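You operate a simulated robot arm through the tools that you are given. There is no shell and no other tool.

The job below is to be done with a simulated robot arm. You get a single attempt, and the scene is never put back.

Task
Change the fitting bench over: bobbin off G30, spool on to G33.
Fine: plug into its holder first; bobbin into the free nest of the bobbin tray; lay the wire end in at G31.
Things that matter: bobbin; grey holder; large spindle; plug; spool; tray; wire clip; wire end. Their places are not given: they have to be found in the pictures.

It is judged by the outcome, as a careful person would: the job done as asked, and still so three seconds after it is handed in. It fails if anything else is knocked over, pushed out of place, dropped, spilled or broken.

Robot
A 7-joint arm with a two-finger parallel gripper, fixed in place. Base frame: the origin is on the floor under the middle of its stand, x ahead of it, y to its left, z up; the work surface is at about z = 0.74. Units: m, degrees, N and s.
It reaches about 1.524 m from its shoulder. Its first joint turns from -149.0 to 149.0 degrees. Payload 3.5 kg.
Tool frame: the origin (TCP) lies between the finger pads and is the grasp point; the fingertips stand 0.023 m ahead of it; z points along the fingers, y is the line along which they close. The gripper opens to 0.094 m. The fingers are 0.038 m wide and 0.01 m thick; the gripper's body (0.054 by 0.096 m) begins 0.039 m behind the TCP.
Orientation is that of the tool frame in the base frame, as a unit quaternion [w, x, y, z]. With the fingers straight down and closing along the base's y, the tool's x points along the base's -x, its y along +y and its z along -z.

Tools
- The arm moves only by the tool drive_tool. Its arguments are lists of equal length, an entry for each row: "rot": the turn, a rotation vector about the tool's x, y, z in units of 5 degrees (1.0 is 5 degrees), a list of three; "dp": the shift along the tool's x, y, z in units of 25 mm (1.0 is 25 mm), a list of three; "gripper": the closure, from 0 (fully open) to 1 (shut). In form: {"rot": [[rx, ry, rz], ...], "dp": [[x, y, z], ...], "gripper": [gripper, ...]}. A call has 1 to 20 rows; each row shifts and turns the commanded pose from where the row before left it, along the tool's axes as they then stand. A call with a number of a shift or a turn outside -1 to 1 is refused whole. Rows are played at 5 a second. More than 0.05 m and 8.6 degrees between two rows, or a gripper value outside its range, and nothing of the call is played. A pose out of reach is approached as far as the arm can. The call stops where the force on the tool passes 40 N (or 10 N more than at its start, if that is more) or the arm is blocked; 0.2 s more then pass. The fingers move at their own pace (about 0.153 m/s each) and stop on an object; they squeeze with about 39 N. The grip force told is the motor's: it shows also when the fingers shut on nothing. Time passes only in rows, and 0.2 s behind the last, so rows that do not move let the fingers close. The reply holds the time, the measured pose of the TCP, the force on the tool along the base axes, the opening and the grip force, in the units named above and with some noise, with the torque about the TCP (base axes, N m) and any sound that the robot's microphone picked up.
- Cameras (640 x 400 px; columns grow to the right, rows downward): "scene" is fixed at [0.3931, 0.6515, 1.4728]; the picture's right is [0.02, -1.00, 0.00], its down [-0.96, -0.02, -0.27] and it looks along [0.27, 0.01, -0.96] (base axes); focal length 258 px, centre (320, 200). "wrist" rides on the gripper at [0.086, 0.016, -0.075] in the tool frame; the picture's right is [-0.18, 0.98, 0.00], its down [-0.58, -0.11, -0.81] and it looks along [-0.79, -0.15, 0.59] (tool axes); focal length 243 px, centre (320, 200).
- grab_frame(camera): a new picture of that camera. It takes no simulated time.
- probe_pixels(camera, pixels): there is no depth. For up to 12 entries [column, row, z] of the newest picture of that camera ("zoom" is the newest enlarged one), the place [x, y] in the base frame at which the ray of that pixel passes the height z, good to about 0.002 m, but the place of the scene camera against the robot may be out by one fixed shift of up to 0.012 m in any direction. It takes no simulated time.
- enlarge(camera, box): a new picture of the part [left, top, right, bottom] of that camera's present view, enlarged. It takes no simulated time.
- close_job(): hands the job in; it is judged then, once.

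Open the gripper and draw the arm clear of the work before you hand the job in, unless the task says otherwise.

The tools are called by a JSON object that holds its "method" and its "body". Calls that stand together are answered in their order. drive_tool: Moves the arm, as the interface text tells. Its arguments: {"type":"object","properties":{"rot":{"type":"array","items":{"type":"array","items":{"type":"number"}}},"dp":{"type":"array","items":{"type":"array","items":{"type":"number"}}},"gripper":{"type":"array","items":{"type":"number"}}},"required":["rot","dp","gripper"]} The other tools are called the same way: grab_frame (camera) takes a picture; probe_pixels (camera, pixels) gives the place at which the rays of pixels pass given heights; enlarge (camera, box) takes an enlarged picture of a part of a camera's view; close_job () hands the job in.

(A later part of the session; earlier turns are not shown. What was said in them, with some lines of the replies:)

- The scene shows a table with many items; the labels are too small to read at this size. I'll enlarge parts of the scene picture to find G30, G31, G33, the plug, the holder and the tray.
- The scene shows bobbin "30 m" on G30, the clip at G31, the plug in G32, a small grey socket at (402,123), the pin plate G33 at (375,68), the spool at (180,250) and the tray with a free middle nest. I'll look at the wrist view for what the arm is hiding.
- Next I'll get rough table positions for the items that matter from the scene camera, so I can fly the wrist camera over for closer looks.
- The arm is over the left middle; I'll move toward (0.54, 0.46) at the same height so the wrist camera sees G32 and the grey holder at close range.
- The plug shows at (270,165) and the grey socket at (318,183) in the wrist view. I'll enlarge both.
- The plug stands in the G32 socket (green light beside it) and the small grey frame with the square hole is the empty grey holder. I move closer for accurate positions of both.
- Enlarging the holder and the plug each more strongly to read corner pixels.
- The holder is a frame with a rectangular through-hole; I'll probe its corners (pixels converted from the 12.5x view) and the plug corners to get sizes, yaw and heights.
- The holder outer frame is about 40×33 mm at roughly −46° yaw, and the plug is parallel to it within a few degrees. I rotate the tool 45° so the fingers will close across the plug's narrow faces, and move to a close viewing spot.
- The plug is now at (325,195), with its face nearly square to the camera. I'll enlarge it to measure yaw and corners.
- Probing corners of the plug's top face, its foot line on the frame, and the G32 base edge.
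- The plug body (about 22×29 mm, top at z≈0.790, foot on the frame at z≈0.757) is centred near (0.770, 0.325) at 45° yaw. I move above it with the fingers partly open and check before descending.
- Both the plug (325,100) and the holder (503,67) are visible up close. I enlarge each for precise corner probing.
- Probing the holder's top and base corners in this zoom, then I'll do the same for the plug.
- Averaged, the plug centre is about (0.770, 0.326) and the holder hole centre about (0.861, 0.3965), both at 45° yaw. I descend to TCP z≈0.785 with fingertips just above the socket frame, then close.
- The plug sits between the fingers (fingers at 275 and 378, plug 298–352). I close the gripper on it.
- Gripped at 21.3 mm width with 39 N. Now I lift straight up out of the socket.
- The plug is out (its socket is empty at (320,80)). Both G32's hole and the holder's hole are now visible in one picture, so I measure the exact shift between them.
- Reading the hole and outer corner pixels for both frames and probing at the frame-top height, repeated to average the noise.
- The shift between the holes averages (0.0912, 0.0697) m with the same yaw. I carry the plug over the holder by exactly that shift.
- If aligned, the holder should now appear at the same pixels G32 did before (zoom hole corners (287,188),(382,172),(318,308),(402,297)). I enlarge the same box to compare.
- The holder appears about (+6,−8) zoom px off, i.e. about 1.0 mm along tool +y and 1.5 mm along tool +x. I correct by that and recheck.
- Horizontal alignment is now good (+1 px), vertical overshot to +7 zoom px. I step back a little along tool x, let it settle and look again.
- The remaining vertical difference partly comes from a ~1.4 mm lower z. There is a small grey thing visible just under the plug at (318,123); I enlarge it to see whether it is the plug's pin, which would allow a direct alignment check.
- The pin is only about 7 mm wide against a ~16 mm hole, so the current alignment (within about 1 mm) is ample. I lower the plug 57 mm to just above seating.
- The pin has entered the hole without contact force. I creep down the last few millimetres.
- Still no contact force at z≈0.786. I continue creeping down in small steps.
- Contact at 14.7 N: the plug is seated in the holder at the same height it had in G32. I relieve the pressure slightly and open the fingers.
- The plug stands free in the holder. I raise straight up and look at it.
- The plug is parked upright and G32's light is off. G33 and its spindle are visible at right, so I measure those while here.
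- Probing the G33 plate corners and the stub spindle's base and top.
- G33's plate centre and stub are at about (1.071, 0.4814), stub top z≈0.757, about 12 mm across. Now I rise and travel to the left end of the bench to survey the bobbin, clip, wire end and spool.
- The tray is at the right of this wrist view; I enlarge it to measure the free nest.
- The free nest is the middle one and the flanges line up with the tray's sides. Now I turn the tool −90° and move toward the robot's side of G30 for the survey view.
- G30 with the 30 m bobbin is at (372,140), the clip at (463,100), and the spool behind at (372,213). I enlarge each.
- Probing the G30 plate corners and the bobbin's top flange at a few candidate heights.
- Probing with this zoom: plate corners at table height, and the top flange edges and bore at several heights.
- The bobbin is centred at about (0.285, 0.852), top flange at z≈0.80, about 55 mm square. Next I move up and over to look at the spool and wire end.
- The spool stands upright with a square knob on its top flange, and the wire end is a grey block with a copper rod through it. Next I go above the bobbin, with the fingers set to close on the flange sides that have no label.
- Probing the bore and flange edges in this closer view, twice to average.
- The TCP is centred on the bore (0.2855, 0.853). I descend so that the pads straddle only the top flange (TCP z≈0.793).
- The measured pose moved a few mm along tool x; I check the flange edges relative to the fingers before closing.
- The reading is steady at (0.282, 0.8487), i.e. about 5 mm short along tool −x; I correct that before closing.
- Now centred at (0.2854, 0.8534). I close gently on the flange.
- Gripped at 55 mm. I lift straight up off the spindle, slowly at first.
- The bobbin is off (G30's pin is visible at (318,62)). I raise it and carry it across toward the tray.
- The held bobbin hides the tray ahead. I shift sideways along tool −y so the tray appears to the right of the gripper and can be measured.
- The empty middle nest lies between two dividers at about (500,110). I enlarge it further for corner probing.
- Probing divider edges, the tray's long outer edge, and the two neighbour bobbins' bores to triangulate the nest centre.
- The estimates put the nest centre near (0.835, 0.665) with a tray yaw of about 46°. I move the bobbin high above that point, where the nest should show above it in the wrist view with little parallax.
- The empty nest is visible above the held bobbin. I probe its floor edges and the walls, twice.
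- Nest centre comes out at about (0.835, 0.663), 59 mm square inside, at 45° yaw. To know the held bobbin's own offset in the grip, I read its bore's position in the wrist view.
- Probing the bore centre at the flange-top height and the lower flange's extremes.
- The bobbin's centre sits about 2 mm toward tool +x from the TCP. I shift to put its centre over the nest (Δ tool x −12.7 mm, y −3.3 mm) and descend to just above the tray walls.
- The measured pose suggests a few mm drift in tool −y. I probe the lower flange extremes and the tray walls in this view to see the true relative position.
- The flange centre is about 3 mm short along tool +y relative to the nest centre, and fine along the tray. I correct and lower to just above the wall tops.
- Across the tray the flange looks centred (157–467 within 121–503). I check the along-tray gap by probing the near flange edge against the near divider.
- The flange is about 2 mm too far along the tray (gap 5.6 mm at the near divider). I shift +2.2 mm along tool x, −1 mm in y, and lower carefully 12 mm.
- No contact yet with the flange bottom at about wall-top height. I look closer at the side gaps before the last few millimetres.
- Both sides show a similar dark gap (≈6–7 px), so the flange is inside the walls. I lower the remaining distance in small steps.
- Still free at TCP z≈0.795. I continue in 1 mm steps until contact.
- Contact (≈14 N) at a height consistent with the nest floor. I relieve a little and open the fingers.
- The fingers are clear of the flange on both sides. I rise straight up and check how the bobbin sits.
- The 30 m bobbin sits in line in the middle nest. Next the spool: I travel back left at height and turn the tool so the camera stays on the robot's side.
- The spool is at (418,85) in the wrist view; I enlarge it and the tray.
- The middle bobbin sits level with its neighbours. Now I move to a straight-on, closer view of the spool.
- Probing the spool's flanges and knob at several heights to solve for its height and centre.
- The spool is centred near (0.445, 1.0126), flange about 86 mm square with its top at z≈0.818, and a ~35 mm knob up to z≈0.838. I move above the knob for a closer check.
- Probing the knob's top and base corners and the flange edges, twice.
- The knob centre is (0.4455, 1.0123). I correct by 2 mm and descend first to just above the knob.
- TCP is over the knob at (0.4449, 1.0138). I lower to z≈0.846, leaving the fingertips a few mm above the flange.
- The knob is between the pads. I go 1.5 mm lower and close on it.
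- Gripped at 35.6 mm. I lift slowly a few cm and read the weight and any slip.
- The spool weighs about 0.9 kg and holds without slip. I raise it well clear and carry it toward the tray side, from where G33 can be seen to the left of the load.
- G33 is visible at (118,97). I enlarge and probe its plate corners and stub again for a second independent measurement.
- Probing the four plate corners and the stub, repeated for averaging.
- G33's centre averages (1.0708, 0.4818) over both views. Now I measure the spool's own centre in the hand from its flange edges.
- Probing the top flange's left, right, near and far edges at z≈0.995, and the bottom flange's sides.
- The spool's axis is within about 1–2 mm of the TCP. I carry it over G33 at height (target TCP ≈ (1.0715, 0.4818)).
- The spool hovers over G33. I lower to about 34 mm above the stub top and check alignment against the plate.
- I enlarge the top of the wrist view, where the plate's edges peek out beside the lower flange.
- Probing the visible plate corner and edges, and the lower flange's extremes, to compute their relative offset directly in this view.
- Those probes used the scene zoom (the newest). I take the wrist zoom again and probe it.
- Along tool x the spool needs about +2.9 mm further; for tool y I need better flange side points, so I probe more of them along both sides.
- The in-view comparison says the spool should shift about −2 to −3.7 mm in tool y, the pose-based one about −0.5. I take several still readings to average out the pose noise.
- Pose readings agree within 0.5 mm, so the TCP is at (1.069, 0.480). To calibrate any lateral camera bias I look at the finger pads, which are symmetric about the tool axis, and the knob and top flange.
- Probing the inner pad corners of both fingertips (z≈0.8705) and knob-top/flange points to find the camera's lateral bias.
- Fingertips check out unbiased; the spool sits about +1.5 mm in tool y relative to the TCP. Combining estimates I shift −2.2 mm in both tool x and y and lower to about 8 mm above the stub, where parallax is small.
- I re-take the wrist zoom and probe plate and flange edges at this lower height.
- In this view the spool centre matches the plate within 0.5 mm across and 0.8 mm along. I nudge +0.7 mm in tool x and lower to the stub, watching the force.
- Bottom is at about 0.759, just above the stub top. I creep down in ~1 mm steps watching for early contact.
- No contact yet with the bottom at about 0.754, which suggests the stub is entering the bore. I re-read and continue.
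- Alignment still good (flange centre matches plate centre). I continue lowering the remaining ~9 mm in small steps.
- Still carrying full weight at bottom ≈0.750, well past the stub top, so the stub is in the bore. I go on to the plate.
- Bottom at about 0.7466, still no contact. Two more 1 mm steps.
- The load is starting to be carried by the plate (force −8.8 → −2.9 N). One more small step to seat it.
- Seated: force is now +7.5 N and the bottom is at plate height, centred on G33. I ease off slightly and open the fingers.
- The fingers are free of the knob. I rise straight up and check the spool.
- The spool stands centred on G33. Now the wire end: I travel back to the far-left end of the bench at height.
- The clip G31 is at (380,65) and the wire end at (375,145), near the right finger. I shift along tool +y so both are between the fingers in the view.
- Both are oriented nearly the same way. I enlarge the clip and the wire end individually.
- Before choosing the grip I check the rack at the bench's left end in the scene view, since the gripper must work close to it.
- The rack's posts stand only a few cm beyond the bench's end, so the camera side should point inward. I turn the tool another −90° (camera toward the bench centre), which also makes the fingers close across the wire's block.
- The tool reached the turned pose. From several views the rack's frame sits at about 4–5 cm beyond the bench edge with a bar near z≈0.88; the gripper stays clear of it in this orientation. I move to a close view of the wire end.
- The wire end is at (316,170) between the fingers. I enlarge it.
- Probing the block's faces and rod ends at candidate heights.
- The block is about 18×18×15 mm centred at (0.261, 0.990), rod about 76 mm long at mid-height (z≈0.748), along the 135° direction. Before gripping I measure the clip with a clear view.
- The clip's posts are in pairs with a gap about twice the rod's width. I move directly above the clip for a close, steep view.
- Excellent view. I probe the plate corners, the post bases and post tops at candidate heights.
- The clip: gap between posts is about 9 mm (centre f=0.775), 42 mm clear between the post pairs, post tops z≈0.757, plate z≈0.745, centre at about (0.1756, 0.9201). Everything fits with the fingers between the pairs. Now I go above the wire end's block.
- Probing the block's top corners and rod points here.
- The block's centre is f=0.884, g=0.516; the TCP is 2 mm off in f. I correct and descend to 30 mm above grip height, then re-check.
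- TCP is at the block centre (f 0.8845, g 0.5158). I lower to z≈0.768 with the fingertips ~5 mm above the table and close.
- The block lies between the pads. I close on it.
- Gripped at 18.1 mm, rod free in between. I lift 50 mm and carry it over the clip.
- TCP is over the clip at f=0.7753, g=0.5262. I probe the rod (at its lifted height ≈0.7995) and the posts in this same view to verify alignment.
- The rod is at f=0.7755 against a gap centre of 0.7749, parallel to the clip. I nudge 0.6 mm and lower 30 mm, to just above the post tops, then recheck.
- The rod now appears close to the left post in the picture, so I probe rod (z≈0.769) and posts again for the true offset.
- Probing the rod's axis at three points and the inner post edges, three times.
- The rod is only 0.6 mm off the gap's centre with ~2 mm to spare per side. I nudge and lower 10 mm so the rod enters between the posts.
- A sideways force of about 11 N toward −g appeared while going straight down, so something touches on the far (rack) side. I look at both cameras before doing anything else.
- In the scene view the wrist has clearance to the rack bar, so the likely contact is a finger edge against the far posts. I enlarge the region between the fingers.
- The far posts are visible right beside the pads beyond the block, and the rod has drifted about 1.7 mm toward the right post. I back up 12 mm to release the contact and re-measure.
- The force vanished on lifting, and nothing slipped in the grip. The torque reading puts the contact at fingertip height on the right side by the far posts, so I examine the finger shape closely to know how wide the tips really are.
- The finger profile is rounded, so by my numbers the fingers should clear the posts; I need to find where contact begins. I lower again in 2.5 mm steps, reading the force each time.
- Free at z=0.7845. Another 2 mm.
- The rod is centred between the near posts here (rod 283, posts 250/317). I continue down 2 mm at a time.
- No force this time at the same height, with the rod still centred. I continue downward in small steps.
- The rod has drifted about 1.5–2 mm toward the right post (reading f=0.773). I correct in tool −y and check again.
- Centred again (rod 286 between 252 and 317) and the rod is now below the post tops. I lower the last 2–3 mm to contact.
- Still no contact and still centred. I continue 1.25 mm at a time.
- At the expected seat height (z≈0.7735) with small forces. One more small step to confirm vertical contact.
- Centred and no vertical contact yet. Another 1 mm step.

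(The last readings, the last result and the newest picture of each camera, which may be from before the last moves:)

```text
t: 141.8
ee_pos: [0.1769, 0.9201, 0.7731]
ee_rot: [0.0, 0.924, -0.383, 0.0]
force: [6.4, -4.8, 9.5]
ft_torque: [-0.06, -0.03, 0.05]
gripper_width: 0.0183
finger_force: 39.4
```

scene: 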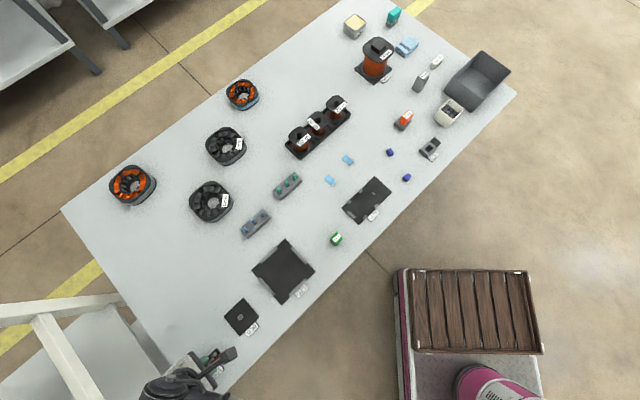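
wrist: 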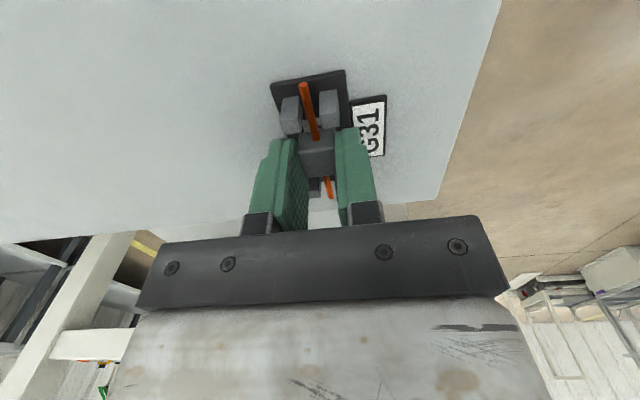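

Vertical contact (9.5 N) at z≈0.773: the block rests on the clip plate with the rod between both post pairs. I ease off 0.5 mm and open the fingers moderately.

{"method": "drive_tool", "body": {"rot": [[0, 0, 0], [0, 0, 0], [0, 0, 0], [0, 0, 0], [0, 0, 0]], "dp": [[0, 0, -0.02], [0, 0, 0], [0, 0, 0], [0, 0, 0], [0, 0, 0]], "gripper": [1, 0.8, 0.74, 0.68, 0.62]}}

{"method": "grab_frame", "body": {"camera": "wrist"}}

{"method": "enlarge", "body": {"camera": "wrist", "box": [250, 60, 390, 210]}}

```text
t: 143.0
ee_pos: [0.176, 0.9207, 0.7719]
ee_rot: [0.001, 0.924, -0.383, 0.0]
force: [0.0, -0.6, 0.4]
ft_torque: [0.01, 0.02, -0.02]
gripper_width: 0.0357
finger_force: 0.0
```

```text
taken
```

wrist: 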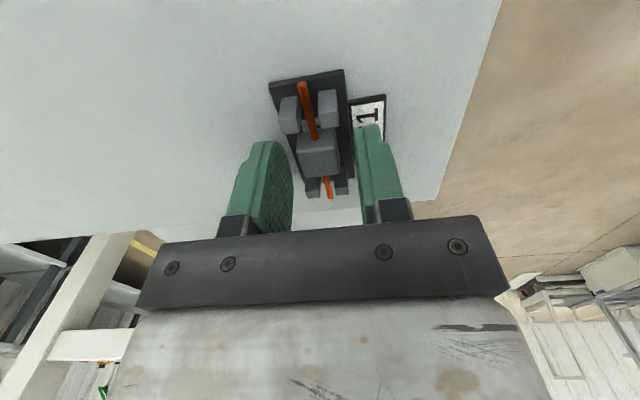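

```text
2.67 times, centred on (320, 135) of wrist
```

zoom: 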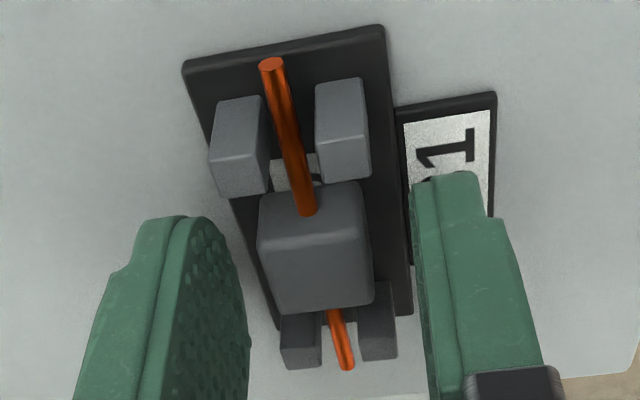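

The rod lies between both post pairs with the block resting between them, and the fingers are clear. I rise straight up slowly.

{"method": "drive_tool", "body": {"rot": [[0, 0, 0], [0, 0, 0], [0, 0, 0], [0, 0, 0], [0, 0, 0], [0, 0, 0], [0, 0, 0], [0, 0, 0]], "dp": [[0, 0, -0.2], [0, 0, -0.4], [0, 0, -0.6], [0, 0, -0.8], [0, 0, -0.8], [0, 0, -0.8], [0, 0, -0.8], [0, 0, 0]], "gripper": [0.62, 0.62, 0.62, 0.62, 0.62, 0.62, 0.62, 0.62]}}

{"method": "grab_frame", "body": {"camera": "wrist"}}

{"method": "enlarge", "body": {"camera": "wrist", "box": [250, 0, 400, 120]}}

```text
t: 144.8
ee_pos: [0.1765, 0.9195, 0.8824]
ee_rot: [0.001, 0.924, -0.382, 0.0]
force: [-0.7, 0.4, 0.9]
ft_torque: [0.04, 0.01, -0.01]
gripper_width: 0.0355
finger_force: 0.1
```

```text
taken
```

wrist: 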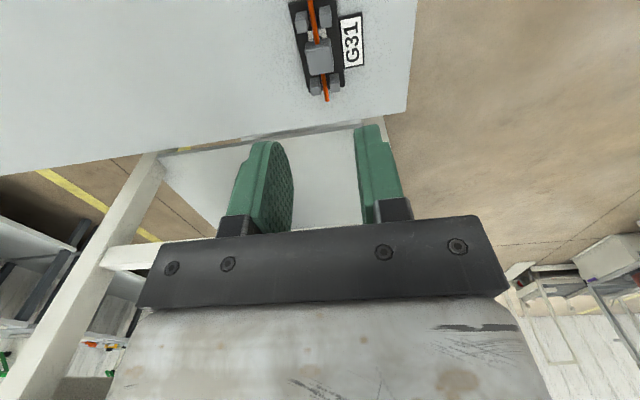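

```text
3.33 times, centred on (325, 60) of wrist
```

zoom: 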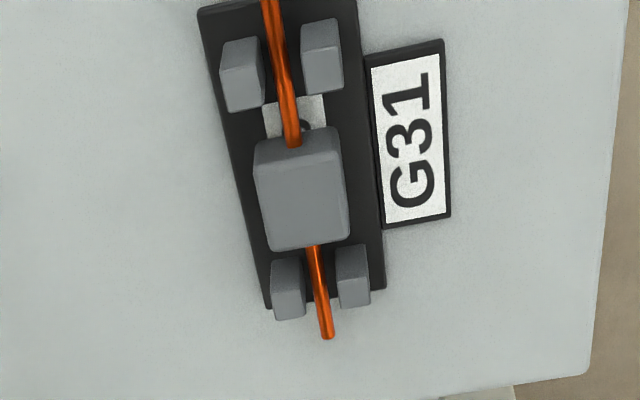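

The wire end lies in G31 with the rod in both post pairs. I rise further and move away from the rack toward the bench's middle, then check the whole scene.

{"method": "drive_tool", "body": {"rot": [[0, 0, 0], [0, 0, 0], [0, 0, 0], [0, 0, 0], [0, 0, 0], [0, 0, 0], [0, 0, 0], [0, 0, 0], [0, 0, 0], [0, 0, 0], [0, 0, 0], [0, 0, 0], [0, 0, 0], [0, 0, 0], [0, 0, 0], [0, 0, 0], [0, 0, 0], [0, 0, 0]], "dp": [[0, 0, -0.8], [0, 0, -1], [0, 0, -1], [0, 0, -1], [0, 0, -1], [0, 0, -0.8], [0.5, 0.1, 0], [1, 0.2, 0], [1, 0.2, 0], [1, 0.2, 0], [1, 0.2, 0], [1, 0.2, 0], [1, 0.2, 0], [1, 0.2, 0], [1, 0.2, 0], [1, 0.2, 0], [0.6, 0.1, 0], [0, 0, 0]], "gripper": [0.5, 0.3, 0, 0, 0, 0, 0, 0, 0, 0, 0, 0, 0, 0, 0, 0, 0, 0]}}

{"method": "grab_frame", "body": {"camera": "scene"}}

{"method": "grab_frame", "body": {"camera": "wrist"}}

```text
t: 148.6
ee_pos: [0.3188, 0.7065, 1.0196]
ee_rot: [0.0, 0.924, -0.382, -0.001]
force: [-0.3, -0.5, 0.4]
ft_torque: [-0.02, 0.0, 0.0]
gripper_width: 0.0941
finger_force: 0.1
```

```text
taken
```

scene: 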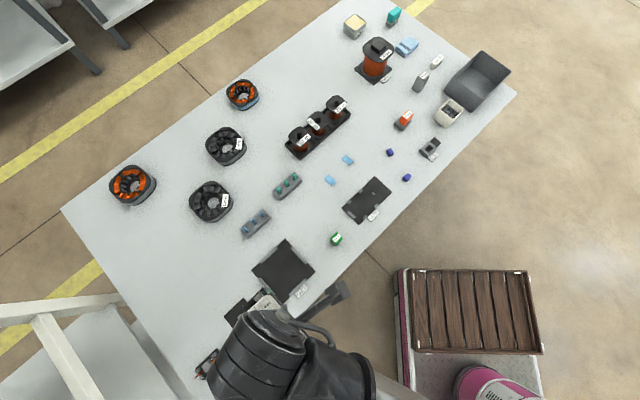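

```text
taken
```

wrist: 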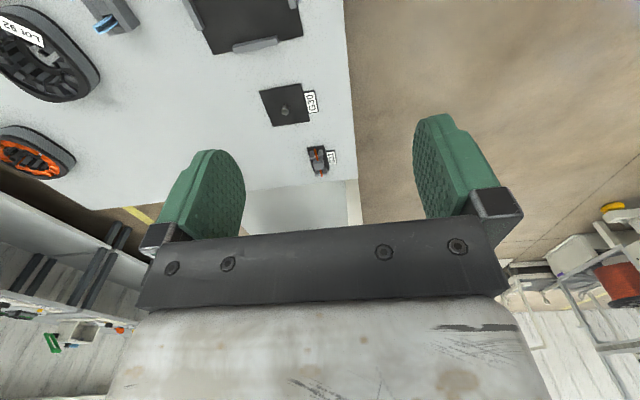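

The clip holds the wire end; other items look unmoved. I withdraw the arm further toward its base, off the bench.

{"method": "drive_tool", "body": {"rot": [[0, 0, 0], [0, 0, 0], [0, 0, 0], [0, 0, 0], [0, 0, 0], [0, 0, 0], [0, 0, 0], [0, 0, 0], [0, 0, 0], [0, 0, 0]], "dp": [[0.9, 0.6, -0.1], [0.9, 0.6, -0.1], [0.9, 0.6, -0.1], [0.9, 0.6, -0.1], [0.9, 0.6, -0.1], [0.9, 0.6, -0.1], [0.9, 0.6, -0.1], [0.9, 0.6, -0.1], [0.9, 0.6, -0.1], [0, 0, 0]], "gripper": [0, 0, 0, 0, 0, 0, 0, 0, 0, 0]}}

{"method": "grab_frame", "body": {"camera": "scene"}}

{"method": "enlarge", "body": {"camera": "scene", "box": [140, 270, 300, 390]}}

{"method": "enlarge", "body": {"camera": "scene", "box": [270, 20, 470, 170]}}

```text
t: 150.8
ee_pos: [0.3663, 0.468, 1.0451]
ee_rot: [0.0, 0.924, -0.383, 0.0]
force: [0.0, -0.5, -0.5]
ft_torque: [0.0, -0.02, 0.0]
gripper_width: 0.0939
finger_force: 0.1
```

```text
taken
```

scene: 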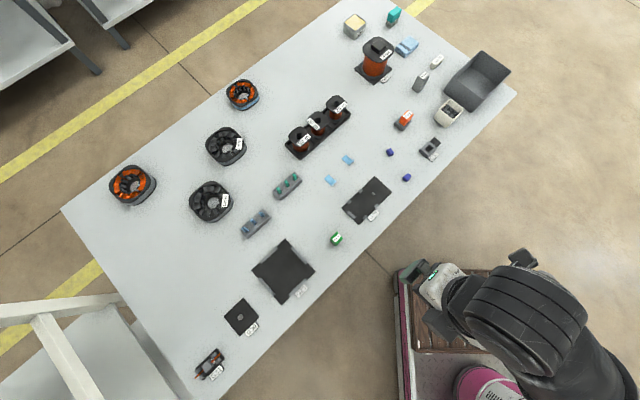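

```text
3.33 times, centred on (220, 330) of scene
```

zoom: 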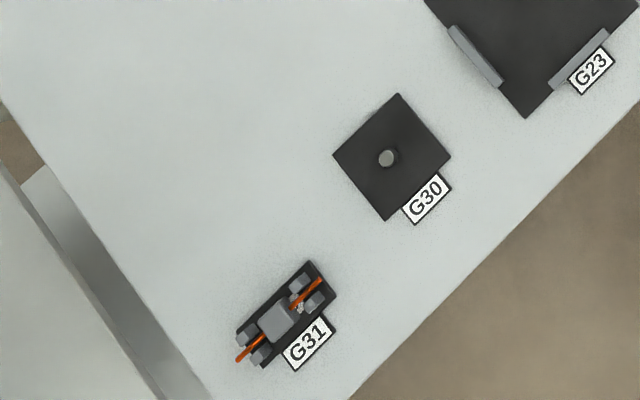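

```text
2.67 times, centred on (370, 95) of scene
```

zoom: 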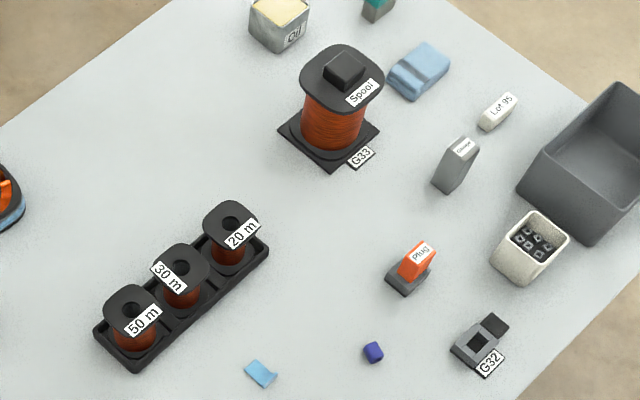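

Final scene check: G30 is empty, the 30 m bobbin sits in the middle nest, the plug stands in the grey holder, the spool is on G33, and the wire end lies in the G31 clip. Nothing else has moved, the gripper is open and the arm is off the bench, so I hand the job in.

{"method": "close_job", "body": {}}

```text
The job is handed in.
```

The changeover is finished and handed in, in the order you asked. The last camera check showed everything in place:

1. **Plug:** It came out of G32 first and now stands in the grey holder. The G32 light went off.
2. **Bobbin:** The 30 m bobbin is off G30 and sits level in the middle nest of the tray. Its label faces along the tray, a quarter turn from the labels on its neighbours.
3. **Spool:** It is on the large spindle at G33, resting on the plate and centred.
4. **Wire end:** It is laid in at G31, with the wire between both pairs of clip posts. On the first try something resisted sideways, and I could not tell what it touched. I lifted it, re-centred it and it went in. The wire may have a slight bend near one end.

Nothing else on the bench looked moved or knocked over. The gripper is open and the arm is clear of the bench.
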